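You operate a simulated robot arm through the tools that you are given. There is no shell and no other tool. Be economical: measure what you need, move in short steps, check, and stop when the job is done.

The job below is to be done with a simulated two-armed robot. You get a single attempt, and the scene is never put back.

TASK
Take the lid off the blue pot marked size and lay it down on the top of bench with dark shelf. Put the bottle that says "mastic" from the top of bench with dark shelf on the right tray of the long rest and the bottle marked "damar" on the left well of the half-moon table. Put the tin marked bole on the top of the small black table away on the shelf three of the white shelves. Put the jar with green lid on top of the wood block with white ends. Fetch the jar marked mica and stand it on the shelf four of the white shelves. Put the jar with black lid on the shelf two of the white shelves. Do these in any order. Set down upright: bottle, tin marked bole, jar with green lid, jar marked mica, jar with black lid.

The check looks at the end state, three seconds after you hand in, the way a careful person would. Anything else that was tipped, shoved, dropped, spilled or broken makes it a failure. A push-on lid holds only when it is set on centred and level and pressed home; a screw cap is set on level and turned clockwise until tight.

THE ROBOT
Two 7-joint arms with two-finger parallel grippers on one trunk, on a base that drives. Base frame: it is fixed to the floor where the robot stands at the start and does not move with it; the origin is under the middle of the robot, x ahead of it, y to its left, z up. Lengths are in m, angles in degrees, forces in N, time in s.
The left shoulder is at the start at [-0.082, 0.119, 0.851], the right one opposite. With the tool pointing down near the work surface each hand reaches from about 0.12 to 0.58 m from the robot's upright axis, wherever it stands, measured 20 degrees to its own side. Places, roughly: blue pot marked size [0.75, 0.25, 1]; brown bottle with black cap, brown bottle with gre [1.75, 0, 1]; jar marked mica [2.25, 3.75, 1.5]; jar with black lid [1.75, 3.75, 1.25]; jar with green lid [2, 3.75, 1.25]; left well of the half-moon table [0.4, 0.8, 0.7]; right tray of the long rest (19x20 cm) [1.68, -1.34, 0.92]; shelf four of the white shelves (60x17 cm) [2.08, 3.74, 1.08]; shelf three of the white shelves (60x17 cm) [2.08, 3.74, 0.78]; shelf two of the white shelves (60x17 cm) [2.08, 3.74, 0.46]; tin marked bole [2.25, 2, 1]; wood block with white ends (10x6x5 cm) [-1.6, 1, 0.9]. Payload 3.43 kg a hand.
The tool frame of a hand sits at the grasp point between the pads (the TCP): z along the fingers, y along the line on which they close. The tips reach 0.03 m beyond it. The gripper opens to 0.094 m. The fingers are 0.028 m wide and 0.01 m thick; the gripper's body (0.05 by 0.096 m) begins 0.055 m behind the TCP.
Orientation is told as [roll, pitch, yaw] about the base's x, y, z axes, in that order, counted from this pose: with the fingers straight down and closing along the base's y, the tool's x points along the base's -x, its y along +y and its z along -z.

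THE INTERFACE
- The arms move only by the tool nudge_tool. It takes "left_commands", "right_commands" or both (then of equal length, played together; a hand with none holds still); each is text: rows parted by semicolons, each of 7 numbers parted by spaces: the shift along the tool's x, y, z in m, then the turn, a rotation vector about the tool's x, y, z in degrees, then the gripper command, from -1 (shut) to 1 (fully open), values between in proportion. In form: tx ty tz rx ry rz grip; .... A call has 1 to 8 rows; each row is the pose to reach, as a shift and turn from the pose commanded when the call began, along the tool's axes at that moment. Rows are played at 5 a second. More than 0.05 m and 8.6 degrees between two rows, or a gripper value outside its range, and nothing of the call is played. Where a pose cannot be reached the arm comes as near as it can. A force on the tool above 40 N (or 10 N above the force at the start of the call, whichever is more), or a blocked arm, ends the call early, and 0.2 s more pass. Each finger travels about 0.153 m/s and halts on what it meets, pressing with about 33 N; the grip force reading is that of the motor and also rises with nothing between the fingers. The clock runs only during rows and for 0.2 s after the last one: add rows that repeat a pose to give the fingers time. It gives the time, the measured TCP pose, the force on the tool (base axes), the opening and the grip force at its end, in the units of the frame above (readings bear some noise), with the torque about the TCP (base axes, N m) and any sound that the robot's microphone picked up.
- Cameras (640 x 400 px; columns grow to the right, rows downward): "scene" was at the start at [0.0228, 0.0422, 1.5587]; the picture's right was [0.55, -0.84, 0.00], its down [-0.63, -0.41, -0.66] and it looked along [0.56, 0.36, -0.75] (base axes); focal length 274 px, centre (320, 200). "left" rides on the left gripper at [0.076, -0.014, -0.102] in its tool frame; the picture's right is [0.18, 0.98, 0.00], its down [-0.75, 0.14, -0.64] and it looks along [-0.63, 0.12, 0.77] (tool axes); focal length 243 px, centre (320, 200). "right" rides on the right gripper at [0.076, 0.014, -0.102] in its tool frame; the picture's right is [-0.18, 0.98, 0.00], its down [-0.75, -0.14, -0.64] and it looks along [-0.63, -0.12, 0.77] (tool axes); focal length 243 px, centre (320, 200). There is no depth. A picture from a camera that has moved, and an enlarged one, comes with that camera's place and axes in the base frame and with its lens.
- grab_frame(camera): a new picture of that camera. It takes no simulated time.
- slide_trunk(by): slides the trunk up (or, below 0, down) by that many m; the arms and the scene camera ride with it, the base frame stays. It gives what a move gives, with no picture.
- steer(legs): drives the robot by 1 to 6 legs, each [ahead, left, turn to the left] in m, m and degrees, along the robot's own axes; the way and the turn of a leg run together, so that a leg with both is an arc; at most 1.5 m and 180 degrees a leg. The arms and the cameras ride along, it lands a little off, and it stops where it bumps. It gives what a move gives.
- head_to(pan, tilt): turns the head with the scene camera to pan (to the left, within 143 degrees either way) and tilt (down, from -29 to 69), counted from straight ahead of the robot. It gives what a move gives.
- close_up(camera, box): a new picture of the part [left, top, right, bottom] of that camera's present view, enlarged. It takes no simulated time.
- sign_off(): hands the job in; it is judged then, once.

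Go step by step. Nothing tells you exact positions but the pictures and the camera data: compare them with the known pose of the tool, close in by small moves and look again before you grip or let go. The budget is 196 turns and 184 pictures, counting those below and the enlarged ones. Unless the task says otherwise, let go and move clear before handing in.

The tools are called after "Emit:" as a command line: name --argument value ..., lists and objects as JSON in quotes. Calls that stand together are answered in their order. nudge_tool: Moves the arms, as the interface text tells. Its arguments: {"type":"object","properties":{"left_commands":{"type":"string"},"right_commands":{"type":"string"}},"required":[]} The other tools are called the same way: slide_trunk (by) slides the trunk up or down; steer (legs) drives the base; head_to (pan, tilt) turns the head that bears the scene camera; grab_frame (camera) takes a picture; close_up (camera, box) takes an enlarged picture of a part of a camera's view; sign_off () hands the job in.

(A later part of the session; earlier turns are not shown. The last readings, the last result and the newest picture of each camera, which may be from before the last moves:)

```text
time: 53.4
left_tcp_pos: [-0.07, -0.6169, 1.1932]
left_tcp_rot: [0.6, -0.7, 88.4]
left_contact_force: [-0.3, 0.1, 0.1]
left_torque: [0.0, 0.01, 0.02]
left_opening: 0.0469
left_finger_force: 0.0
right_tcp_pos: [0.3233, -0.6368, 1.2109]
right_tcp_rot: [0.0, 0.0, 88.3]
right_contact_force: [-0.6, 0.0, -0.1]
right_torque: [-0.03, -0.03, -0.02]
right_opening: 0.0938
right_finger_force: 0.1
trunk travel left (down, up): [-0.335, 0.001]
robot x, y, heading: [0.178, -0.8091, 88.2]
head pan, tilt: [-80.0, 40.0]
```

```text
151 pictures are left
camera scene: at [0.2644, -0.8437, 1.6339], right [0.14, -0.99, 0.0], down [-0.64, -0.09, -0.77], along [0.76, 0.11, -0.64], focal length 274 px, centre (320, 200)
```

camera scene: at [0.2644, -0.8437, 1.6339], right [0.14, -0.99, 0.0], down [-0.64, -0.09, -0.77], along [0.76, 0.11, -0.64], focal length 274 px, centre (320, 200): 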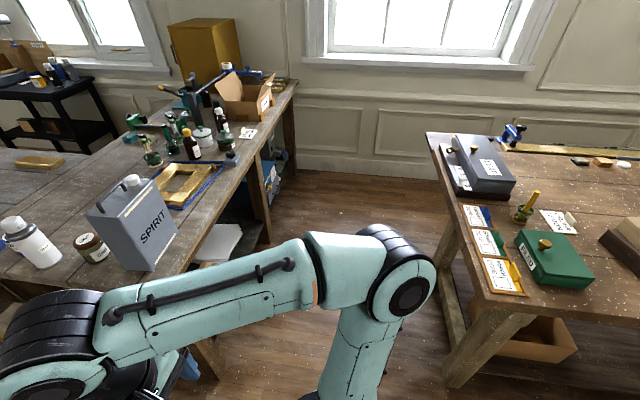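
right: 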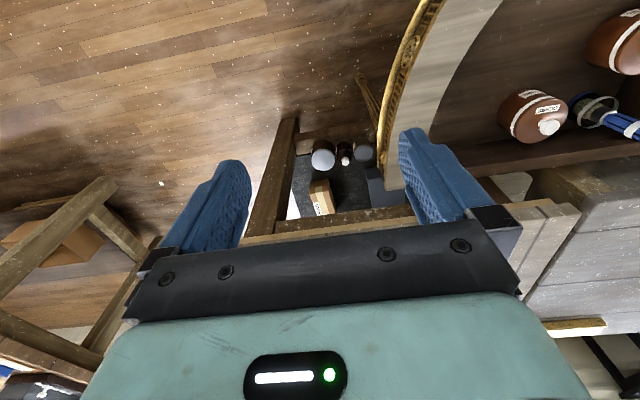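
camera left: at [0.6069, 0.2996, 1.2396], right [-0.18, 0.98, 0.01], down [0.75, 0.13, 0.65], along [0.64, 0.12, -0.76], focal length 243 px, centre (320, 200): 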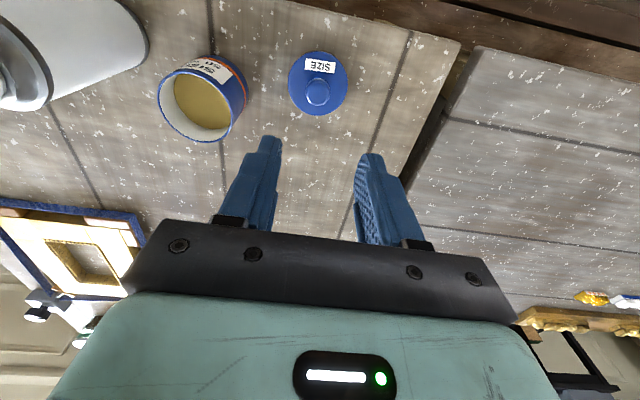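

The aisle is about 0.9 m wide (y −0.31 to −1.22). I'll strafe along it to x≈1.5.

Emit:
steer --legs '[[0, 0, 1.8], [0, -1.32, 0]]'

Emit:
head_to --pan 0 --tilt 45

Emit:
grab_frame --camera "scene"

Emit:
close_up --camera "scene" --box '[220, 60, 420, 200]'

Emit:
head_to --pan -143 --tilt 45

Emit:
grab_frame --camera "scene"

```text
time: 65.6
left_tcp_pos: [1.244, -0.6222, 1.1921]
left_tcp_rot: [0.6, -0.6, 90.3]
left_contact_force: [0.2, -0.4, 0.4]
left_torque: [-0.01, 0.02, 0.0]
left_opening: 0.047
left_finger_force: 0.1
right_tcp_pos: [1.6374, -0.6289, 1.2114]
right_tcp_rot: [0.0, 0.0, 90.2]
right_contact_force: [-0.9, -0.3, -0.3]
right_torque: [-0.01, 0.02, -0.01]
right_opening: 0.094
right_finger_force: 0.0
trunk travel left (down, up): [-0.335, 0.001]
robot x, y, heading: [1.5009, -0.8044, 90.2]
head pan, tilt: [-80.0, 40.0]
```

```text
time: 67.1
left_tcp_pos: [1.2432, -0.6232, 1.1925]
left_tcp_rot: [0.6, -0.7, 90.4]
left_contact_force: [-0.3, -0.1, 0.1]
left_torque: [-0.02, 0.04, 0.0]
left_opening: 0.0472
left_finger_force: 0.2
right_tcp_pos: [1.638, -0.6292, 1.2111]
right_tcp_rot: [0.0, -0.1, 90.1]
right_contact_force: [-0.3, 1.6, 0.4]
right_torque: [0.04, 0.04, -0.02]
right_opening: 0.0942
right_finger_force: 0.0
trunk travel left (down, up): [-0.335, 0.001]
robot x, y, heading: [1.5002, -0.8068, 90.3]
head pan, tilt: [0.0, 45.0]
```

```text
150 pictures are left
camera scene: at [1.5022, -0.7715, 1.6266], right [1.0, 0.0, 0.0], down [0.0, -0.71, -0.71], along [0.0, 0.71, -0.71], focal length 274 px, centre (320, 200)
```

scene: 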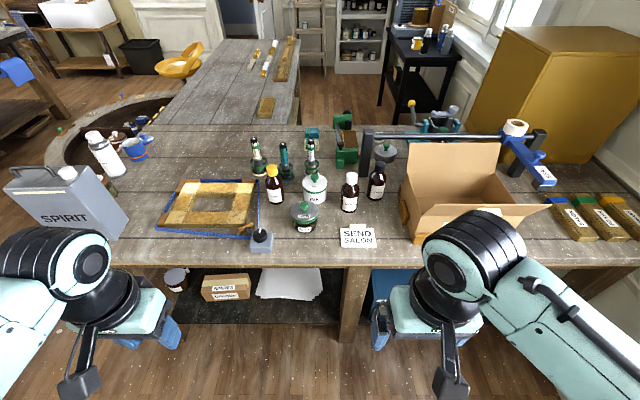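

```text
2.86 times, centred on (320, 130) of scene
camera zoom: at [1.5022, -0.7715, 1.6266], right [1.0, 0.0, 0.0], down [0.0, -0.71, -0.71], along [0.0, 0.71, -0.71], focal length 784 px, centre (320, 400)
```

zoom: 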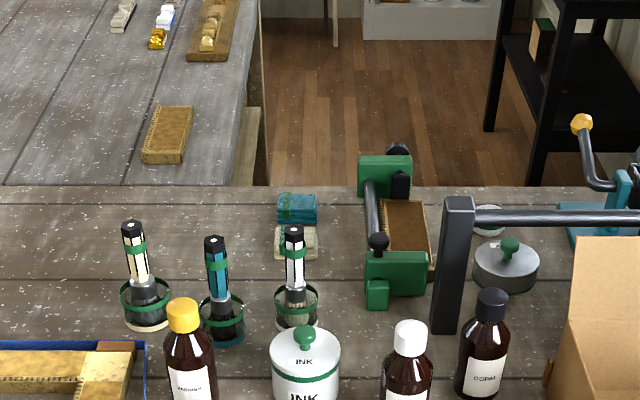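

```text
time: 69.4
left_tcp_pos: [1.2441, -0.622, 1.1919]
left_tcp_rot: [0.7, -0.7, 90.3]
left_contact_force: [-0.6, -0.5, 1.2]
left_torque: [0.04, 0.02, -0.02]
left_opening: 0.0469
left_finger_force: 0.1
right_tcp_pos: [1.638, -0.6298, 1.2123]
right_tcp_rot: [0.0, 0.0, 90.3]
right_contact_force: [-0.2, 0.4, -0.1]
right_torque: [0.08, -0.02, 0.06]
right_opening: 0.0939
right_finger_force: 0.2
trunk travel left (down, up): [-0.335, 0.001]
robot x, y, heading: [1.5001, -0.8052, 90.4]
head pan, tilt: [-143.0, 45.0]
```

```text
148 pictures are left
camera scene: at [1.5517, -0.9176, 1.6266], right [-0.8, -0.61, 0.0], down [-0.43, 0.56, -0.71], along [0.43, -0.56, -0.71], focal length 274 px, centre (320, 200)
```

scene: 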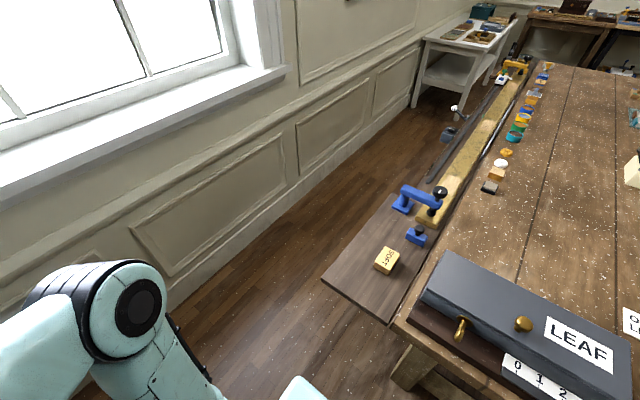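

I see the dark board with a clamp (the right tray by position), and bottles with a COPAL label on the black cap. Zoom in for labels and the tray.

Emit:
close_up --camera "scene" --box '[300, 170, 460, 330]'

Emit:
head_to --pan 0 --tilt 45

Emit:
close_up --camera "scene" --box '[250, 150, 400, 250]'

Emit:
close_up --camera "scene" --box '[380, 90, 480, 160]'

```text
2.50 times, centred on (380, 250) of scene
camera zoom: at [1.5517, -0.9176, 1.6266], right [-0.8, -0.61, 0.0], down [-0.43, 0.56, -0.71], along [0.43, -0.56, -0.71], focal length 686 px, centre (170, 75)
```

zoom: 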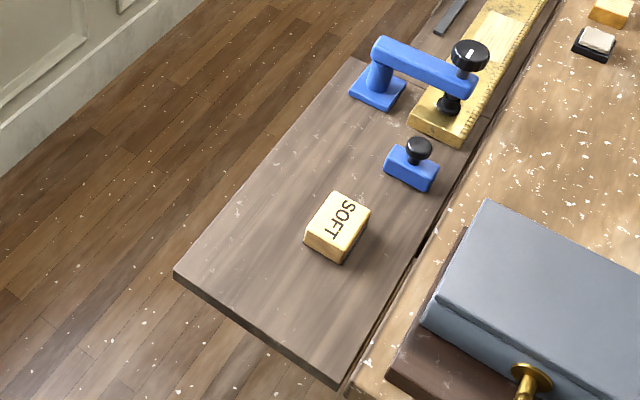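

```text
time: 71.6
left_tcp_pos: [1.2439, -0.6229, 1.1932]
left_tcp_rot: [0.5, -0.6, 90.3]
left_contact_force: [-0.3, 1.0, 0.2]
left_torque: [0.01, -0.01, -0.03]
left_opening: 0.047
left_finger_force: 0.1
right_tcp_pos: [1.6381, -0.6281, 1.2118]
right_tcp_rot: [0.0, 0.0, 90.2]
right_contact_force: [-0.2, -0.5, 0.2]
right_torque: [-0.04, 0.0, -0.02]
right_opening: 0.0941
right_finger_force: 0.0
trunk travel left (down, up): [-0.335, 0.001]
robot x, y, heading: [1.4996, -0.8104, 90.0]
head pan, tilt: [0.0, 45.0]
```

```text
4.00 times, centred on (325, 200) of scene
camera zoom: at [1.5022, -0.7715, 1.6266], right [1.0, 0.0, 0.0], down [0.0, -0.71, -0.71], along [0.0, 0.71, -0.71], focal length 1098 px, centre (300, 200)
```

zoom: 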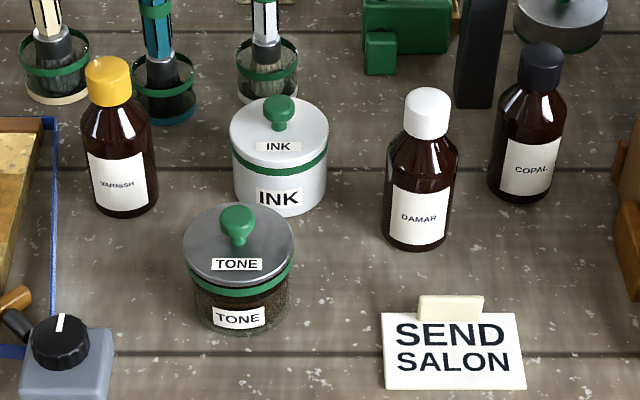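

```text
5.71 times, centred on (430, 125) of scene
camera zoom: at [1.5022, -0.7715, 1.6266], right [1.0, 0.0, 0.0], down [0.0, -0.71, -0.71], along [0.0, 0.71, -0.71], focal length 1569 px, centre (-309, 629)
```

zoom: 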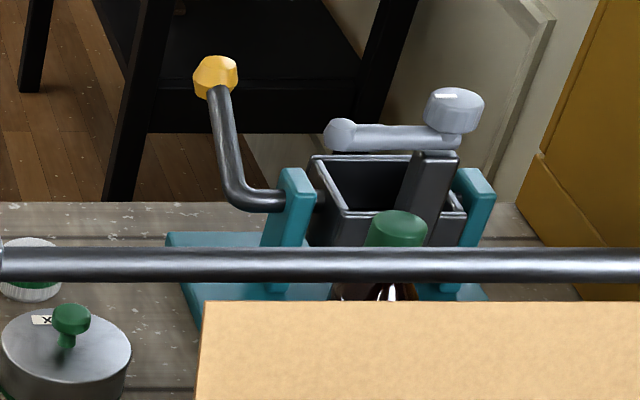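

White cap is DAMAR, black is COPAL, yellow is VARNISH; the green-capped bottle behind the bar and box is probably MASTIC. I'll move along the aisle to view it from the right.

Emit:
steer --legs '[[0, -0.75, 0]]'

Emit:
head_to --pan 25 --tilt 38

Emit:
grab_frame --camera "scene"

```text
time: 78.6
left_tcp_pos: [1.9939, -0.6196, 1.1931]
left_tcp_rot: [0.6, -0.7, 90.4]
left_contact_force: [0.3, -0.2, -0.4]
left_torque: [0.01, 0.0, 0.01]
left_opening: 0.047
left_finger_force: 0.3
right_tcp_pos: [2.3876, -0.6249, 1.2111]
right_tcp_rot: [0.0, 0.0, 90.3]
right_contact_force: [0.9, -0.5, 0.5]
right_torque: [0.0, -0.03, 0.03]
right_opening: 0.094
right_finger_force: 0.0
trunk travel left (down, up): [-0.335, 0.001]
robot x, y, heading: [2.2497, -0.802, 90.5]
head pan, tilt: [0.0, 45.0]
```

```text
time: 79.5
left_tcp_pos: [1.9942, -0.6192, 1.1929]
left_tcp_rot: [0.5, -0.8, 90.3]
left_contact_force: [0.1, -0.1, -0.9]
left_torque: [0.01, 0.04, 0.04]
left_opening: 0.047
left_finger_force: 0.0
right_tcp_pos: [2.3874, -0.6251, 1.2107]
right_tcp_rot: [0.0, 0.0, 90.3]
right_contact_force: [0.1, 0.7, 0.5]
right_torque: [-0.02, 0.02, 0.03]
right_opening: 0.0942
right_finger_force: 0.0
trunk travel left (down, up): [-0.335, 0.001]
robot x, y, heading: [2.2506, -0.8031, 90.3]
head pan, tilt: [25.0, 38.0]
```

```text
144 pictures are left
camera scene: at [2.2156, -0.7714, 1.6369], right [0.9, 0.43, 0.0], down [0.26, -0.56, -0.79], along [-0.34, 0.71, -0.62], focal length 274 px, centre (320, 200)
```

scene: 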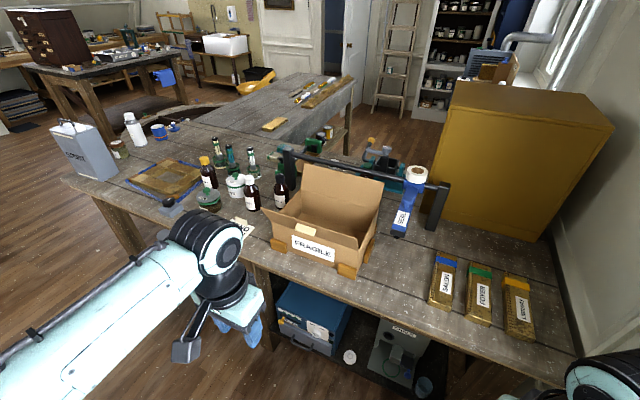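

The flap hides it. I'll go back to x≈1.85, get closer to the bench, and use the left hand camera over the box.

Emit:
steer --legs '[[0.1, 0.38, 0]]'

Emit:
nudge_tool --left_commands "0 0.03 -0.03 0 0 0 0; 0 0.06 -0.06 0 0 0 0; 0 0.09 -0.09 0 0 0 0; -0.03 0.09 -0.12 0 0 0 0; -0.06 0.09 -0.15 0 0 0 0; -0.1 0.09 -0.15 0 0 0 0; -0.1 0.09 -0.15 0 0 0 0"

Emit:
grab_frame --camera "left"

Emit:
head_to --pan 0 --tilt 45

Emit:
grab_frame --camera "scene"

```text
time: 83.4
left_tcp_pos: [1.6158, -0.5249, 1.1922]
left_tcp_rot: [0.7, -0.8, 90.8]
left_contact_force: [0.1, -0.1, 0.9]
left_torque: [-0.01, -0.04, -0.01]
left_opening: 0.047
left_finger_force: 0.1
right_tcp_pos: [2.0098, -0.5265, 1.2111]
right_tcp_rot: [-0.1, 0.0, 90.5]
right_contact_force: [-0.3, -0.1, -0.6]
right_torque: [0.02, -0.01, 0.01]
right_opening: 0.0939
right_finger_force: 0.2
trunk travel left (down, up): [-0.335, 0.001]
robot x, y, heading: [1.8752, -0.7069, 90.8]
head pan, tilt: [25.0, 38.0]
```

```text
time: 85.2
left_tcp_pos: [1.565, -0.4276, 1.3418]
left_tcp_rot: [1.5, -3.0, 83.8]
left_contact_force: [-0.2, 0.4, -0.2]
left_torque: [0.0, -0.06, 0.04]
left_opening: 0.0469
left_finger_force: 0.0
left hand out of reach, approached as far as the arm can: row 5, 6, 7
right_tcp_pos: [2.0074, -0.5279, 1.2115]
right_tcp_rot: [-0.2, 0.0, 90.6]
right_contact_force: [-0.8, -0.1, 0.5]
right_torque: [-0.02, 0.0, -0.02]
right_opening: 0.0939
right_finger_force: 0.1
trunk travel left (down, up): [-0.335, 0.001]
robot x, y, heading: [1.8758, -0.7086, 90.3]
head pan, tilt: [25.0, 38.0]
stopped in row 7 (left hand): the arm was blocked; the commanded pose is now the measured one
```

```text
143 pictures are left
camera left: at [1.5722, -0.5107, 1.4404], right [-1.0, -0.08, 0.01], down [-0.05, 0.73, 0.68], along [-0.06, 0.68, -0.73], focal length 243 px, centre (320, 200)
```

left: 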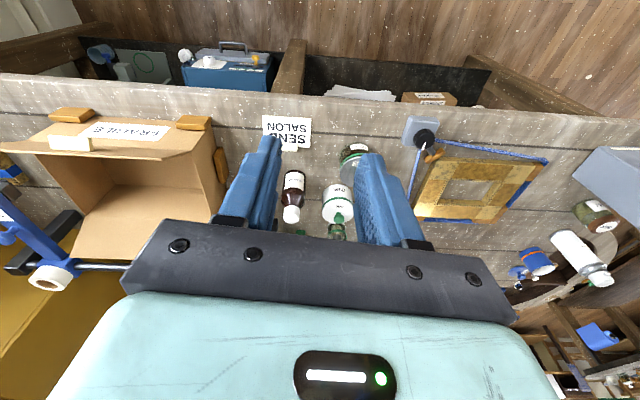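

```text
time: 86.1
left_tcp_pos: [1.565, -0.427, 1.3428]
left_tcp_rot: [1.4, -2.9, 83.8]
left_contact_force: [-0.4, 0.8, -0.1]
left_torque: [0.01, 0.02, -0.02]
left_opening: 0.0469
left_finger_force: 0.0
right_tcp_pos: [2.0087, -0.5276, 1.2099]
right_tcp_rot: [-0.1, -0.2, 90.5]
right_contact_force: [0.0, -0.2, -0.1]
right_torque: [-0.04, 0.01, -0.04]
right_opening: 0.094
right_finger_force: 0.0
trunk travel left (down, up): [-0.335, 0.001]
robot x, y, heading: [1.8738, -0.7083, 91.0]
head pan, tilt: [0.0, 45.0]
```

```text
142 pictures are left
camera scene: at [1.8739, -0.6711, 1.6266], right [1.0, 0.01, 0.0], down [0.01, -0.71, -0.71], along [-0.01, 0.71, -0.71], focal length 274 px, centre (320, 200)
```

scene: 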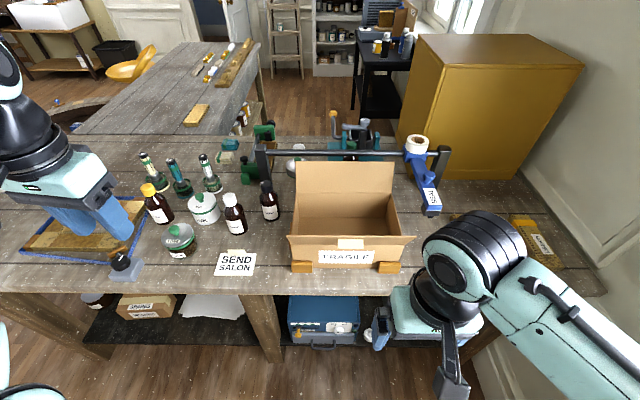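

The green bottle sits around (1.95, 0.12), just behind the bar. To reach it I must stand nearer to the bench; I'll look down to judge base clearance.

Emit:
head_to --pan 0 --tilt 69

Emit:
grab_frame --camera "scene"

```text
time: 87.0
left_tcp_pos: [1.5656, -0.4287, 1.3418]
left_tcp_rot: [1.5, -3.0, 83.9]
left_contact_force: [0.2, -0.2, -0.2]
left_torque: [0.02, 0.0, 0.01]
left_opening: 0.0471
left_finger_force: 0.1
right_tcp_pos: [2.0087, -0.528, 1.2112]
right_tcp_rot: [0.0, 0.0, 90.5]
right_contact_force: [0.3, 1.2, 0.8]
right_torque: [0.01, 0.02, 0.0]
right_opening: 0.0941
right_finger_force: 0.2
trunk travel left (down, up): [-0.335, 0.001]
robot x, y, heading: [1.8739, -0.7059, 90.6]
head pan, tilt: [0.0, 68.8]
```

```text
141 pictures are left
camera scene: at [1.8743, -0.6965, 1.5978], right [1.0, 0.01, 0.0], down [0.01, -0.93, -0.36], along [0.0, 0.36, -0.93], focal length 274 px, centre (320, 200)
```

scene: 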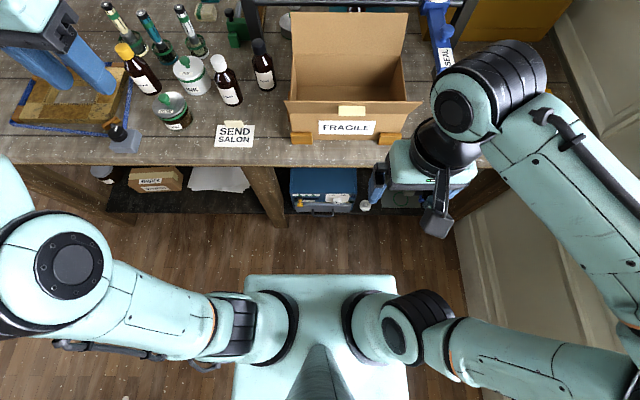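

The base front is within ~0.17 m of the axis, so I can stand at y≈−0.53. Retract the right hand up/back, then advance.

Emit:
nudge_tool --right_commands "0.03 0 -0.03 0 0 0 1; 0.06 0 -0.06 0 0 0 1; 0.09 0 -0.08 0 0 0 1; 0.1 0 -0.08 0 0 0 1"

Emit:
steer --legs '[[0.17, 0.12, -0.7]]'

Emit:
head_to --pan -10 --tilt 45

Emit:
grab_frame --camera "scene"

```text
time: 88.0
left_tcp_pos: [1.5662, -0.4286, 1.3426]
left_tcp_rot: [1.4, -3.0, 83.8]
left_contact_force: [-0.2, 0.1, -0.9]
left_torque: [-0.02, -0.02, -0.02]
left_opening: 0.0469
left_finger_force: 0.1
right_tcp_pos: [2.0096, -0.6268, 1.2903]
right_tcp_rot: [0.0, 0.0, 90.6]
right_contact_force: [0.6, 0.1, 0.7]
right_torque: [-0.01, 0.01, -0.01]
right_opening: 0.094
right_finger_force: 0.1
trunk travel left (down, up): [-0.335, 0.001]
robot x, y, heading: [1.8712, -0.7073, 90.5]
head pan, tilt: [0.0, 68.8]
```

```text
time: 89.8
left_tcp_pos: [1.4584, -0.2487, 1.3426]
left_tcp_rot: [1.4, -3.0, 82.2]
left_contact_force: [-0.1, 0.0, -0.1]
left_torque: [0.0, 0.0, 0.02]
left_opening: 0.0471
left_finger_force: 0.1
right_tcp_pos: [1.897, -0.4619, 1.2901]
right_tcp_rot: [0.0, 0.2, 89.0]
right_contact_force: [-0.6, 0.6, 1.0]
right_torque: [-0.02, 0.02, -0.02]
right_opening: 0.094
right_finger_force: 0.2
trunk travel left (down, up): [-0.335, 0.001]
robot x, y, heading: [1.7603, -0.5362, 88.7]
head pan, tilt: [0.0, 68.8]
stopped in leg 1: the robot was blocked; the commanded pose is now the measured one
```

```text
time: 90.7
left_tcp_pos: [1.4591, -0.2509, 1.3418]
left_tcp_rot: [1.4, -3.0, 82.2]
left_contact_force: [1.0, 0.4, 0.5]
left_torque: [0.0, -0.04, -0.02]
left_opening: 0.047
left_finger_force: 0.0
right_tcp_pos: [1.8992, -0.4633, 1.2905]
right_tcp_rot: [0.1, 0.1, 88.9]
right_contact_force: [0.3, 0.3, -0.3]
right_torque: [-0.01, -0.02, 0.01]
right_opening: 0.0938
right_finger_force: 0.0
trunk travel left (down, up): [-0.335, 0.001]
robot x, y, heading: [1.7589, -0.5429, 88.9]
head pan, tilt: [-10.0, 45.0]
```

```text
140 pictures are left
camera scene: at [1.7753, -0.5048, 1.6266], right [0.98, -0.19, 0.0], down [-0.14, -0.69, -0.71], along [0.14, 0.69, -0.71], focal length 274 px, centre (320, 200)
```

scene: 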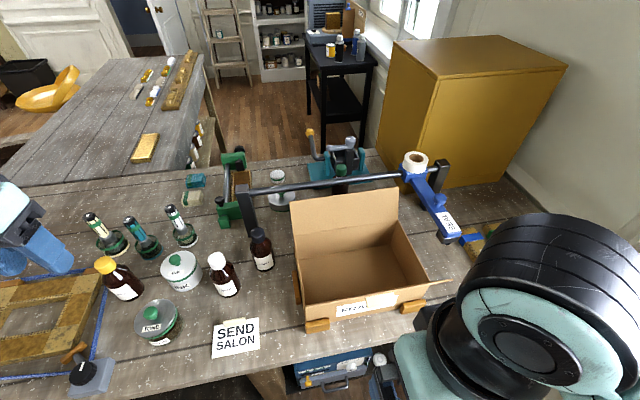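

It touched the bench edge at y≈−0.54; nothing moved on the bench. Zoom on the green cap area.

Emit:
close_up --camera "scene" --box '[280, 120, 400, 200]'

```text
5.00 times, centred on (340, 160) of scene
camera zoom: at [1.7753, -0.5048, 1.6266], right [0.98, -0.19, 0.0], down [-0.14, -0.69, -0.71], along [0.14, 0.69, -0.71], focal length 1373 px, centre (220, 400)
```

zoom: 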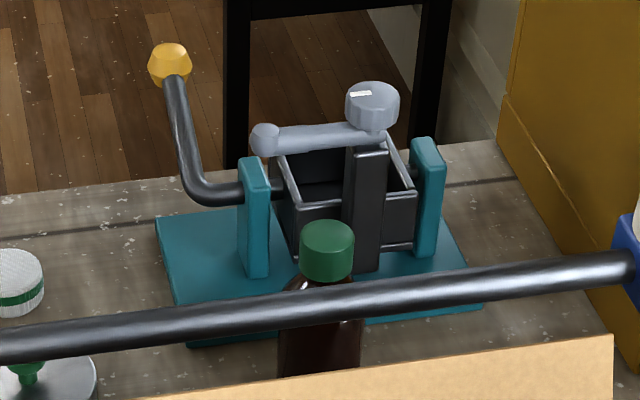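

The green bottle's cap is near (1.975, 0.15, 1.09). I'll reach the right arm out over the box with the tool tilted 35° forward, staying high, then look with its camera.

Emit:
nudge_tool --right_commands "-0.03 -0.03 -0.02 0 -7 0 0.3; -0.07 -0.055 -0.03 0 -14 0 0.3; -0.11 -0.07 -0.03 0 -21 0 0.3; -0.15 -0.07 -0.03 0 -28 0 0.3; -0.20 -0.07 -0.03 0 -35 0 0.3; -0.25 -0.07 -0.03 0 -35 0 0.3; -0.3 -0.07 -0.03 0 -35 0 0.3; -0.34 -0.07 -0.03 0 -35 0 0.3"

Emit:
grab_frame --camera "right"

Emit:
grab_frame --camera "scene"

```text
time: 92.5
left_tcp_pos: [1.4606, -0.249, 1.3429]
left_tcp_rot: [1.4, -3.0, 82.3]
left_contact_force: [0.3, 1.0, -0.2]
left_torque: [0.0, 0.0, -0.02]
left_opening: 0.0471
left_finger_force: 0.0
right_tcp_pos: [1.9771, -0.1222, 1.3211]
right_tcp_rot: [0.0, -34.9, 88.9]
right_contact_force: [-0.6, 0.4, -0.2]
right_torque: [0.02, 0.0, -0.02]
right_opening: 0.0609
right_finger_force: 0.1
trunk travel left (down, up): [-0.335, 0.001]
robot x, y, heading: [1.7595, -0.537, 88.8]
head pan, tilt: [-10.0, 45.0]
```

```text
138 pictures are left
camera right: at [1.962, -0.2431, 1.3626], right [-0.98, 0.17, 0.1], down [0.15, 0.25, 0.96], along [0.14, 0.95, -0.27], focal length 243 px, centre (320, 200)
```

right: 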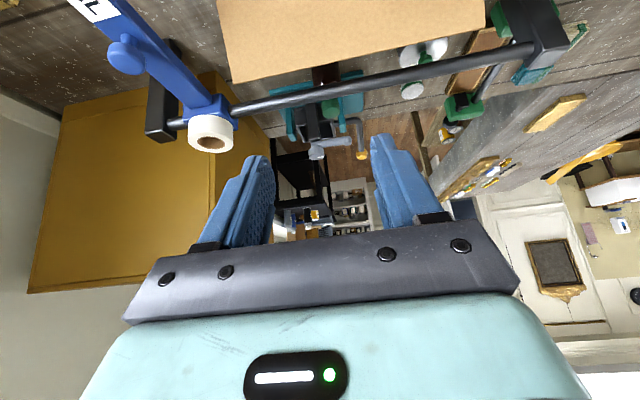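

```text
137 pictures are left
camera scene: at [1.7756, -0.5033, 1.6266], right [0.98, -0.19, 0.0], down [-0.14, -0.69, -0.71], along [0.14, 0.69, -0.71], focal length 274 px, centre (320, 200)
```

scene: 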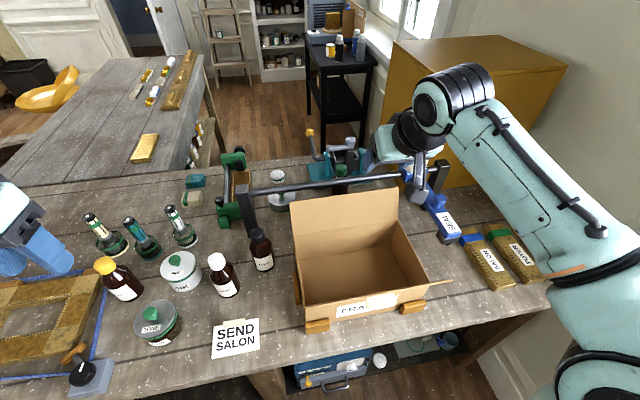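

The bar crosses in front of the bottle from here. I extend further and lower over the bar to see the cap.

Emit:
nudge_tool --right_commands "-0.04 0 0.02 0 0 0 0.3; -0.075 0 0.055 0 0 0 0.3; -0.095 0 0.1 0 0 0 0.3; -0.095 0 0.14 0 0 0 0.3; -0.095 0 0.18 0 0 0 0.3; -0.095 0 0.18 0 0 0 0.3"

Emit:
grab_frame --camera "right"

Emit:
close_up --camera "scene" --box '[280, 100, 460, 220]'

```text
time: 93.8
left_tcp_pos: [1.4595, -0.2513, 1.3428]
left_tcp_rot: [1.4, -3.2, 82.2]
left_contact_force: [-0.5, 0.1, -0.7]
left_torque: [-0.04, -0.02, -0.01]
left_opening: 0.0471
left_finger_force: 0.0
right_tcp_pos: [1.978, 0.0559, 1.2266]
right_tcp_rot: [-0.1, -35.1, 89.0]
right_contact_force: [-0.3, 0.0, 0.3]
right_torque: [0.04, 0.02, 0.0]
right_opening: 0.0611
right_finger_force: 0.1
trunk travel left (down, up): [-0.335, 0.001]
robot x, y, heading: [1.7607, -0.54, 88.8]
head pan, tilt: [-10.0, 45.0]
```

```text
136 pictures are left
camera right: at [1.9627, -0.0651, 1.2678], right [-0.98, 0.17, 0.11], down [0.15, 0.25, 0.96], along [0.14, 0.95, -0.27], focal length 243 px, centre (320, 200)
```

right: 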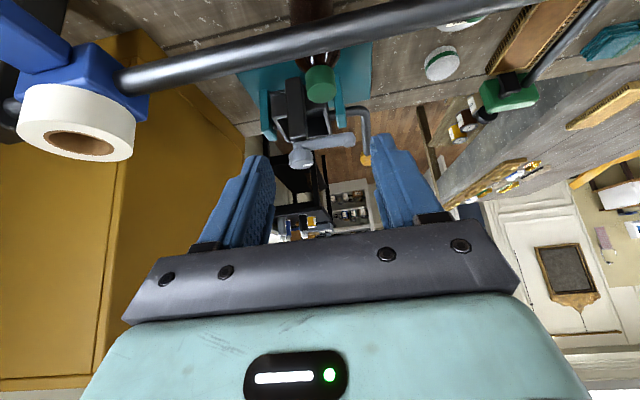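

```text
3.33 times, centred on (370, 160) of scene
camera zoom: at [1.7753, -0.5054, 1.6266], right [0.98, -0.19, 0.0], down [-0.14, -0.69, -0.71], along [0.14, 0.69, -0.71], focal length 915 px, centre (153, 333)
```

zoom: 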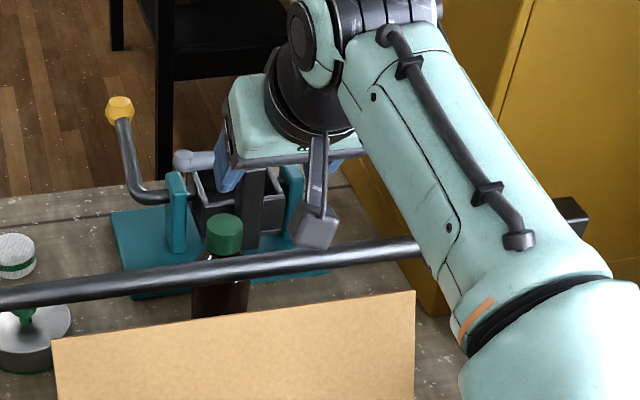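

Cap found near (1.978, 0.144, ~1.09). Its camera mount must clear the bar, so I reduce tilt while approaching above the cap.

Emit:
nudge_tool --right_commands "-0.024 0 0.04 0 2 0 0.3; -0.048 0 0.08 0 4 0 0.3; -0.0716 0 0.121 0 5 0 0.3; -0.0716 0 0.121 0 5 0 0.3"

Emit:
grab_frame --camera "right"

Emit:
close_up --camera "scene" --box '[280, 100, 460, 220]'

```text
time: 94.8
left_tcp_pos: [1.4589, -0.2517, 1.3432]
left_tcp_rot: [1.5, -3.1, 82.1]
left_contact_force: [-0.3, 0.1, 0.7]
left_torque: [0.02, 0.03, -0.01]
left_opening: 0.0471
left_finger_force: 0.0
right_tcp_pos: [1.9807, 0.1079, 1.1364]
right_tcp_rot: [0.0, -30.0, 88.8]
right_contact_force: [-0.2, -0.5, 0.7]
right_torque: [0.0, -0.02, 0.0]
right_opening: 0.0612
right_finger_force: 0.0
right hand out of reach, approached as far as the arm can: row 1, 2, 3, 4
trunk travel left (down, up): [-0.335, 0.001]
robot x, y, heading: [1.7597, -0.5399, 88.8]
head pan, tilt: [-10.0, 45.0]
```

```text
134 pictures are left
camera right: at [1.9648, -0.008, 1.188], right [-0.98, 0.18, 0.09], down [0.15, 0.33, 0.93], along [0.14, 0.93, -0.35], focal length 243 px, centre (320, 200)
```

right: 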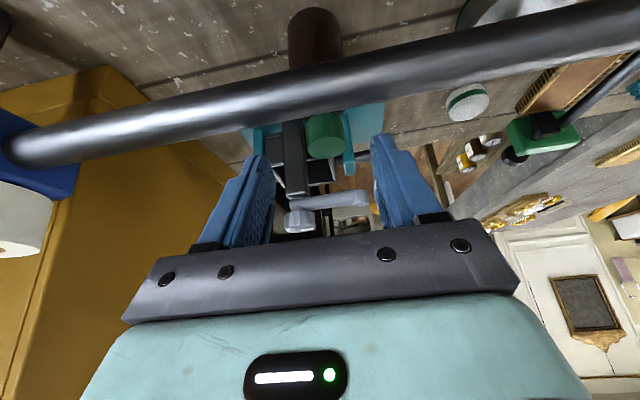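

```text
3.33 times, centred on (370, 160) of scene
camera zoom: at [1.7757, -0.506, 1.6267], right [0.98, -0.19, 0.0], down [-0.14, -0.69, -0.71], along [0.14, 0.69, -0.71], focal length 915 px, centre (153, 333)
```

zoom: 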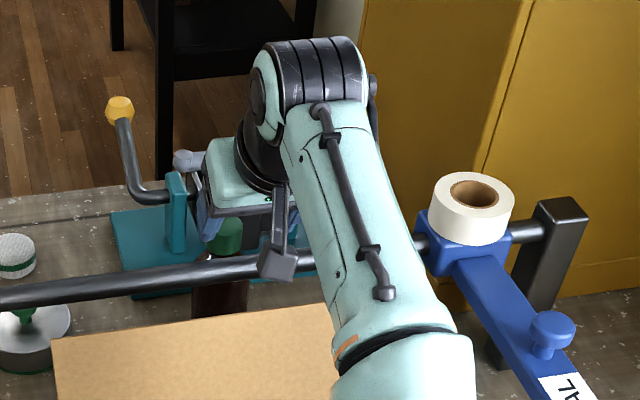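

Reach ran out at 3 cm short. Turning the robot left brings the right shoulder forward, so I'll retract the hand, turn ~35° and shift right.

Emit:
nudge_tool --right_commands "0 0 -0.05 0 0 0 0.3; 0.02 0 -0.09 0 0 0 0.3; 0.06 0 -0.12 0 0 0 0.3; 0.09 0 -0.155 0 0 0 0.3; 0.113 0 -0.2 0 0 0 0.3; 0.113 0 -0.2 0 0 0 0.3"

Emit:
steer --legs '[[-0.03, -0.04, 0], [0, 0, 35], [0.0, -0.05, 0]]'

Emit:
head_to --pan -45 --tilt 45

Emit:
grab_frame --camera "scene"

```text
refused: row 5 steps farther than a row can; nothing moved
```

```text
time: 96.0
left_tcp_pos: [1.4976, -0.2788, 1.3431]
left_tcp_rot: [1.5, -3.1, 82.3]
left_contact_force: [1.2, 1.0, -0.3]
left_torque: [-0.01, 0.04, 0.01]
left_opening: 0.0469
left_finger_force: 0.0
right_tcp_pos: [2.0152, 0.0877, 1.1372]
right_tcp_rot: [0.2, -31.1, 89.2]
right_contact_force: [0.3, -0.8, 0.0]
right_torque: [0.05, 0.01, 0.0]
right_opening: 0.061
right_finger_force: 0.0
trunk travel left (down, up): [-0.335, 0.001]
robot x, y, heading: [1.7956, -0.5646, 88.9]
head pan, tilt: [-10.0, 45.0]
stopped in leg 1: the force on the tool passed its limit at 52 N (the readings are from after the stop); the commanded pose is now the measured one
```

```text
time: 97.0
left_tcp_pos: [1.4945, -0.2763, 1.3431]
left_tcp_rot: [1.4, -3.0, 82.3]
left_contact_force: [0.1, -0.9, 0.8]
left_torque: [-0.02, 0.02, -0.02]
left_opening: 0.047
left_finger_force: 0.1
right_tcp_pos: [2.0133, 0.0878, 1.1371]
right_tcp_rot: [0.1, -31.2, 89.2]
right_contact_force: [-0.9, -1.4, 0.2]
right_torque: [0.0, 0.03, -0.03]
right_opening: 0.0611
right_finger_force: 0.1
trunk travel left (down, up): [-0.335, 0.001]
robot x, y, heading: [1.7918, -0.5617, 89.0]
head pan, tilt: [-45.0, 45.0]
```

```text
132 pictures are left
camera scene: at [1.8544, -0.5528, 1.6266], right [0.7, -0.72, 0.0], down [-0.51, -0.49, -0.71], along [0.51, 0.49, -0.71], focal length 274 px, centre (320, 200)
```

scene: 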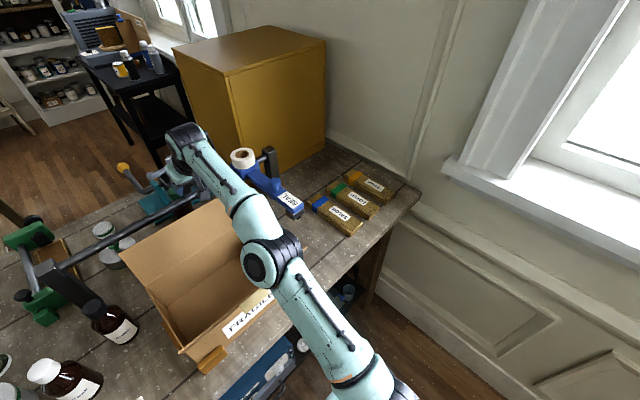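

A row was refused and the base moved with the hand low, touching something at 52 N; I'll check what it touched before going on.

Emit:
grab_frame --camera "right"

Emit:
close_up --camera "scene" --box '[80, 110, 280, 250]'

```text
131 pictures are left
camera right: at [1.998, -0.0289, 1.187], right [-0.98, 0.17, 0.1], down [0.15, 0.31, 0.94], along [0.13, 0.94, -0.33], focal length 243 px, centre (320, 200)
```

right: 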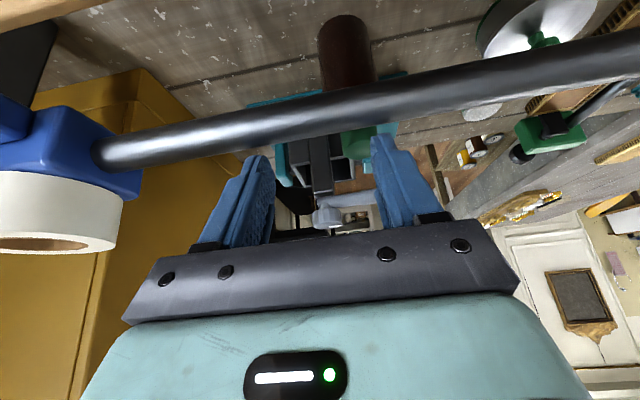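

```text
2.86 times, centred on (180, 180) of scene
camera zoom: at [1.8544, -0.5528, 1.6266], right [0.7, -0.72, 0.0], down [-0.51, -0.49, -0.71], along [0.51, 0.49, -0.71], focal length 784 px, centre (720, 257)
```

zoom: 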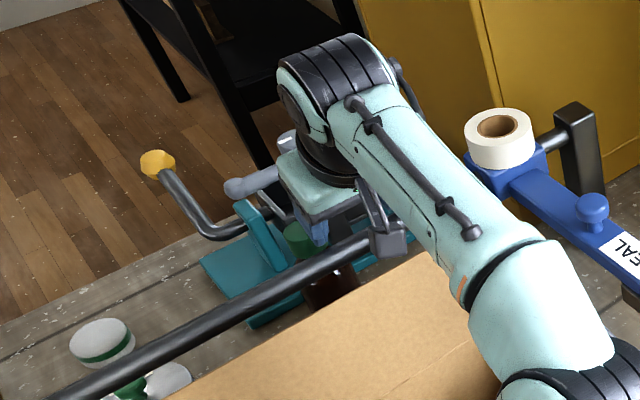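

The bottle and clamp still stand; probably a finger brushed the bar. I'll lift straight up, then pull back.

Emit:
nudge_tool --right_commands "-0.02 0 -0.034 0 0 0 0.3; -0.04 0 -0.069 0 0 0 0.3; -0.025 0 -0.11 0 0 0 0.3; 0.01 0 -0.14 0 0 0 0.3; 0.045 0 -0.165 0 0 0 0.3; 0.08 0 -0.18 0 0 0 0.3; 0.1 0 -0.19 0 0 0 0.3"

```text
time: 98.6
left_tcp_pos: [1.4941, -0.2779, 1.3425]
left_tcp_rot: [1.3, -3.2, 82.2]
left_contact_force: [-0.4, 0.5, 0.2]
left_torque: [0.0, 0.0, 0.01]
left_opening: 0.0471
left_finger_force: 0.0
right_tcp_pos: [2.0171, -0.027, 1.3067]
right_tcp_rot: [0.2, -31.1, 89.3]
right_contact_force: [-0.6, -0.1, 0.4]
right_torque: [0.0, 0.04, 0.0]
right_opening: 0.0609
right_finger_force: 0.1
right hand out of reach, approached as far as the arm can: row 1, 2, 3, 4, 5, 6, 7
trunk travel left (down, up): [-0.335, 0.001]
robot x, y, heading: [1.7957, -0.5671, 88.9]
head pan, tilt: [-45.0, 45.0]
```

Clear now. Turn left 35°.

Emit:
steer --legs '[[0, 0, 35]]'

Emit:
grab_frame --camera "right"

```text
time: 100.7
left_tcp_pos: [1.3849, -0.5018, 1.3432]
left_tcp_rot: [1.4, -3.1, 117.4]
left_contact_force: [-0.5, 0.5, -0.4]
left_torque: [0.01, -0.02, 0.02]
left_opening: 0.0469
left_finger_force: 0.0
right_tcp_pos: [1.6693, 0.0033, 1.308]
right_tcp_rot: [0.2, -31.0, 124.4]
right_contact_force: [-0.2, 0.4, 0.0]
right_torque: [0.01, -0.01, -0.03]
right_opening: 0.0615
right_finger_force: 0.1
trunk travel left (down, up): [-0.335, 0.001]
robot x, y, heading: [1.7964, -0.5618, 124.1]
head pan, tilt: [-45.0, 45.0]
```

```text
129 pictures are left
camera right: at [1.7248, -0.1012, 1.3562], right [-0.9, -0.43, 0.1], down [-0.06, 0.34, 0.94], along [-0.43, 0.84, -0.33], focal length 243 px, centre (320, 200)
```

right: 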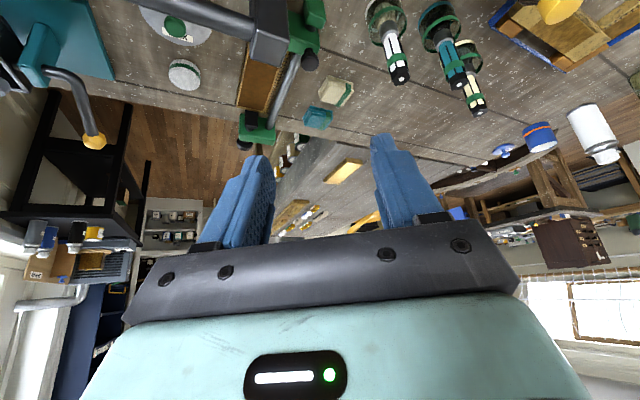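

Turned freely; the right shoulder is now closer. I move the hand across above the bar to x≈1.978, turning its yaw back to face the bench squarely.

Emit:
nudge_tool --right_commands "0.0195 -0.034 -0.004 3.6 0 6 0.3; 0.039 -0.068 -0.009 7.2 0 12 0.3; 0.0585 -0.102 -0.013 10.8 0 18 0.3; 0.078 -0.135 -0.018 14.4 0 24 0.3; 0.0975 -0.169 -0.022 18 0 30 0.3; 0.117 -0.203 -0.026 18 0 30 0.3; 0.137 -0.237 -0.031 18 0 30 0.3; 0.156 -0.27 -0.035 18 0 30 0.3"

Emit:
grab_frame --camera "right"

Emit:
close_up --camera "scene" --box '[200, 80, 440, 230]'

```text
time: 102.5
left_tcp_pos: [1.3857, -0.5006, 1.3426]
left_tcp_rot: [1.6, -3.1, 117.3]
left_contact_force: [0.2, 0.7, 1.1]
left_torque: [-0.04, 0.01, 0.02]
left_opening: 0.047
left_finger_force: 0.1
right_tcp_pos: [1.9825, 0.0826, 1.2999]
right_tcp_rot: [0.3, -30.9, 89.3]
right_contact_force: [1.1, 0.2, -1.0]
right_torque: [-0.01, -0.01, 0.03]
right_opening: 0.061
right_finger_force: 0.0
right hand out of reach, approached as far as the arm can: row 1, 2, 3, 4, 5, 6, 7, 8
trunk travel left (down, up): [-0.335, 0.001]
robot x, y, heading: [1.7991, -0.5597, 124.2]
head pan, tilt: [-45.0, 45.0]
```

```text
128 pictures are left
camera right: at [1.97, -0.0352, 1.3517], right [-0.98, 0.17, 0.1], down [0.15, 0.32, 0.94], along [0.12, 0.93, -0.34], focal length 243 px, centre (320, 200)
```

right: 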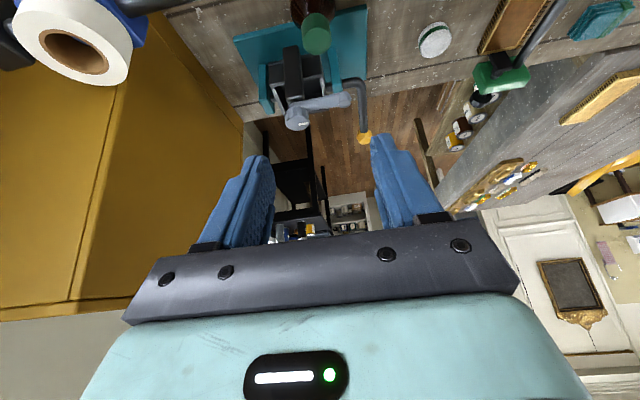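

```text
2.67 times, centred on (320, 155) of scene
camera zoom: at [1.8386, -0.5215, 1.6266], right [0.98, -0.19, 0.0], down [-0.13, -0.69, -0.71], along [0.13, 0.69, -0.71], focal length 732 px, centre (320, 320)
```

zoom: 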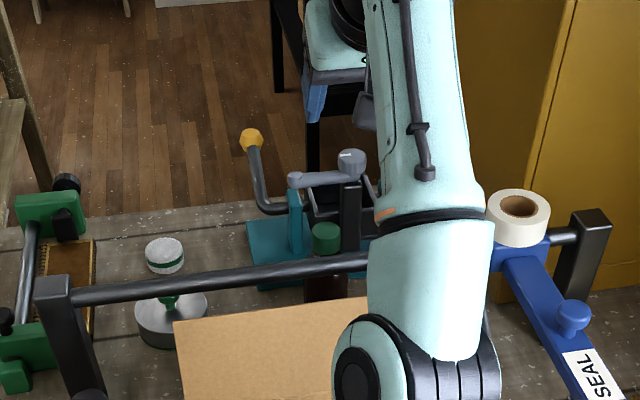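

Reach is fine now. Cap is at ≈(1.978, 0.153, ~1.09). I come above it with 20° tilt.

Emit:
nudge_tool --right_commands "0.005 0 0.04 0 4 0 0.3; 0.011 0 0.08 0 8 0 0.3; 0.017 0 0.12 0 11 0 0.3; 0.022 0 0.155 0 11 0 0.3; 0.022 0 0.155 0 11 0 0.3"

Emit:
grab_frame --camera "right"

Emit:
close_up --camera "scene" --box '[240, 110, 400, 210]'

```text
time: 103.7
left_tcp_pos: [1.383, -0.5127, 1.3445]
left_tcp_rot: [1.1, -3.6, 117.3]
left_contact_force: [-0.3, 0.0, -0.2]
left_torque: [0.02, -0.01, 0.0]
left_opening: 0.0472
left_finger_force: 0.0
right_tcp_pos: [1.9827, 0.1302, 1.1701]
right_tcp_rot: [0.4, -21.3, 89.3]
right_contact_force: [-0.4, -1.9, 2.5]
right_torque: [0.01, 0.0, -0.02]
right_opening: 0.0613
right_finger_force: 0.0
right hand out of reach, approached as far as the arm can: row 3
trunk travel left (down, up): [-0.335, 0.001]
robot x, y, heading: [1.8008, -0.5627, 124.2]
head pan, tilt: [-45.0, 45.0]
```

```text
126 pictures are left
camera right: at [1.9679, 0.0226, 1.2392], right [-0.98, 0.18, 0.07], down [0.15, 0.47, 0.87], along [0.13, 0.86, -0.49], focal length 243 px, centre (320, 200)
```

right: 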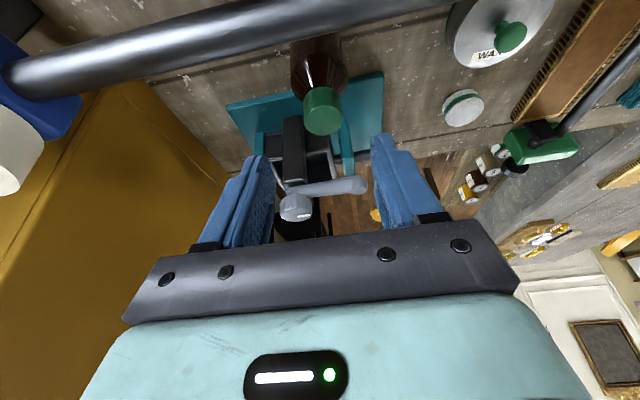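

```text
4.00 times, centred on (320, 160) of scene
camera zoom: at [1.8357, -0.5355, 1.6277], right [0.98, -0.19, 0.0], down [-0.13, -0.69, -0.71], along [0.14, 0.7, -0.7], focal length 1098 px, centre (320, 360)
```

zoom: 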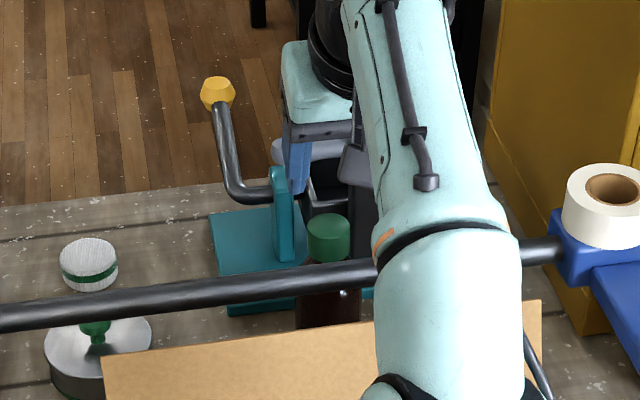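

The body leaned slightly, so some arm link may be touching something. I'll look at the whole arm.

Emit:
grab_frame --camera "scene"

Emit:
grab_frame --camera "left"

```text
124 pictures are left
camera scene: at [1.8357, -0.5355, 1.6277], right [0.98, -0.19, 0.0], down [-0.13, -0.69, -0.71], along [0.14, 0.7, -0.7], focal length 274 px, centre (320, 200)
```

scene: 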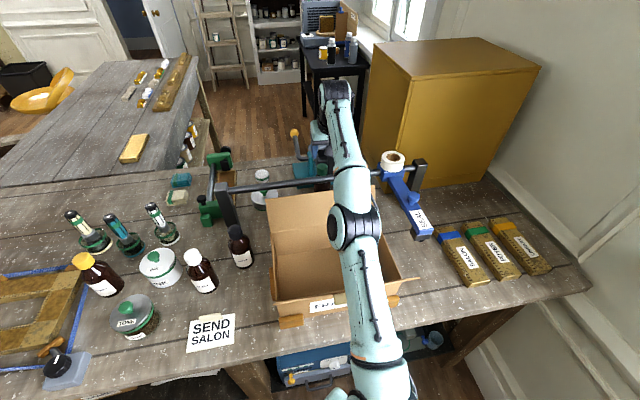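

```text
123 pictures are left
camera left: at [1.4359, -0.5783, 1.4414], right [-0.79, -0.62, 0.01], down [-0.44, 0.57, 0.69], along [-0.43, 0.54, -0.72], focal length 243 px, centre (320, 200)
```

left: 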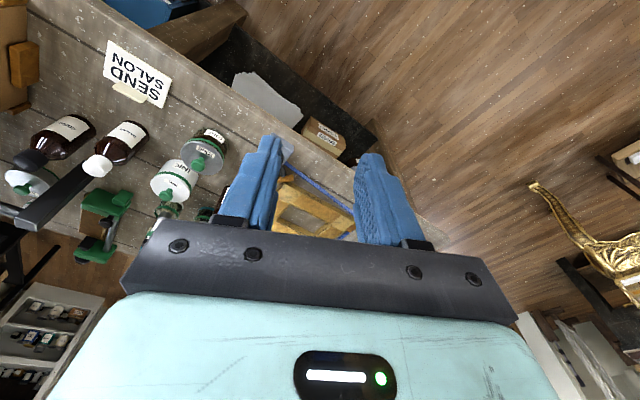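

Emit:
head_to --pan -50 --tilt 45

Emit:
close_up --camera "scene" --box '[240, 180, 440, 350]'

```text
time: 104.3
left_tcp_pos: [1.3822, -0.5127, 1.3427]
left_tcp_rot: [1.2, -3.6, 117.4]
left_contact_force: [0.3, -0.6, 0.2]
left_torque: [-0.01, -0.01, 0.0]
left_opening: 0.047
left_finger_force: 0.1
right_tcp_pos: [1.9807, 0.1291, 1.1698]
right_tcp_rot: [0.3, -21.1, 89.3]
right_contact_force: [-0.1, 0.6, -0.9]
right_torque: [0.03, -0.01, -0.02]
right_opening: 0.0612
right_finger_force: 0.1
trunk travel left (down, up): [-0.335, 0.001]
robot x, y, heading: [1.7969, -0.5609, 124.2]
head pan, tilt: [-50.0, 45.0]
```

```text
2.35 times, centred on (340, 265) of scene
camera zoom: at [1.8414, -0.5374, 1.6272], right [0.96, -0.27, 0.0], down [-0.19, -0.67, -0.71], along [0.19, 0.69, -0.7], focal length 646 px, centre (273, 47)
```

zoom: 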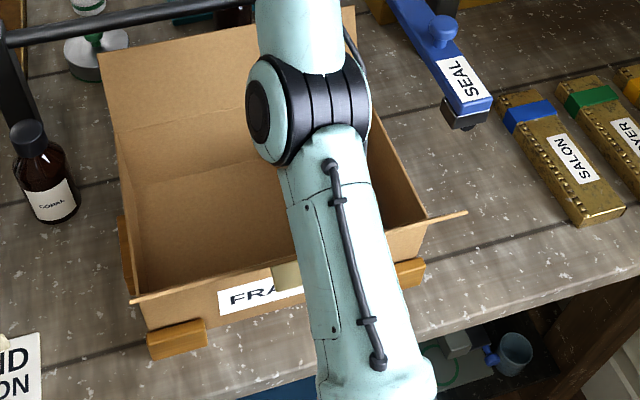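

The upper arm seems to rest on the cardboard box rim. I'll lift off right away.

Emit:
nudge_tool --right_commands "-0.012 0 -0.035 0 -3 0 0.3; -0.022 0 -0.07 0 -7 0 0.3; -0.025 0 -0.115 0 -10 0 0.3; -0.025 0 -0.155 0 -11 0 0.3"

Emit:
close_up --camera "scene" --box '[240, 180, 440, 350]'

```text
time: 105.3
left_tcp_pos: [1.3835, -0.5013, 1.3428]
left_tcp_rot: [1.4, -3.1, 117.4]
left_contact_force: [0.6, -0.1, -0.3]
left_torque: [-0.01, -0.02, -0.01]
left_opening: 0.0472
left_finger_force: 0.0
right_tcp_pos: [1.9798, 0.0919, 1.2947]
right_tcp_rot: [0.2, -31.1, 89.5]
right_contact_force: [0.0, -0.6, -0.1]
right_torque: [0.0, 0.0, 0.0]
right_opening: 0.061
right_finger_force: 0.1
right hand out of reach, approached as far as the arm can: row 1, 2, 3, 4
trunk travel left (down, up): [-0.335, 0.001]
robot x, y, heading: [1.7961, -0.5654, 123.9]
head pan, tilt: [-50.0, 45.0]
```

```text
2.35 times, centred on (340, 265) of scene
camera zoom: at [1.8434, -0.5238, 1.6267], right [0.96, -0.27, 0.0], down [-0.19, -0.68, -0.71], along [0.19, 0.68, -0.71], focal length 646 px, centre (273, 47)
```

zoom: 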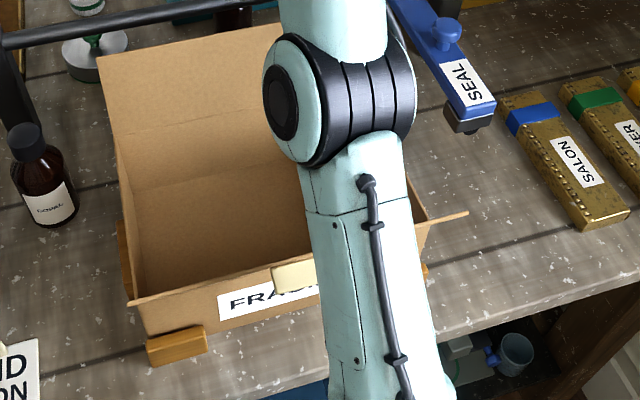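

Box unmoved. That way is too cramped, so I'll take the mastic bottle later from the north side; first DAMAR. I retract the right arm.

Emit:
nudge_tool --right_commands "0.04 0 -0.026 0 4 0 0.3; 0.08 0 -0.05 0 8 0 0.3; 0.12 0 -0.074 0 12 0 0.3; 0.16 0 -0.098 0 16 0 0.3; 0.2 0 -0.12 0 20 0 0.3; 0.24 0 -0.145 0 24 0 0.3; 0.28 0 -0.17 0 28 0 0.3; 0.32 0 -0.195 0 31 0 0.3"

```text
time: 107.1
left_tcp_pos: [1.3837, -0.502, 1.3427]
left_tcp_rot: [1.4, -3.1, 117.4]
left_contact_force: [0.5, 0.3, 0.7]
left_torque: [0.01, -0.02, 0.0]
left_opening: 0.047
left_finger_force: 0.1
right_tcp_pos: [1.9741, -0.2857, 1.2955]
right_tcp_rot: [0.3, 0.1, 89.5]
right_contact_force: [0.9, -0.1, -0.2]
right_torque: [-0.01, 0.01, 0.01]
right_opening: 0.061
right_finger_force: 0.1
trunk travel left (down, up): [-0.335, 0.001]
robot x, y, heading: [1.7975, -0.5627, 124.2]
head pan, tilt: [-50.0, 45.0]
```

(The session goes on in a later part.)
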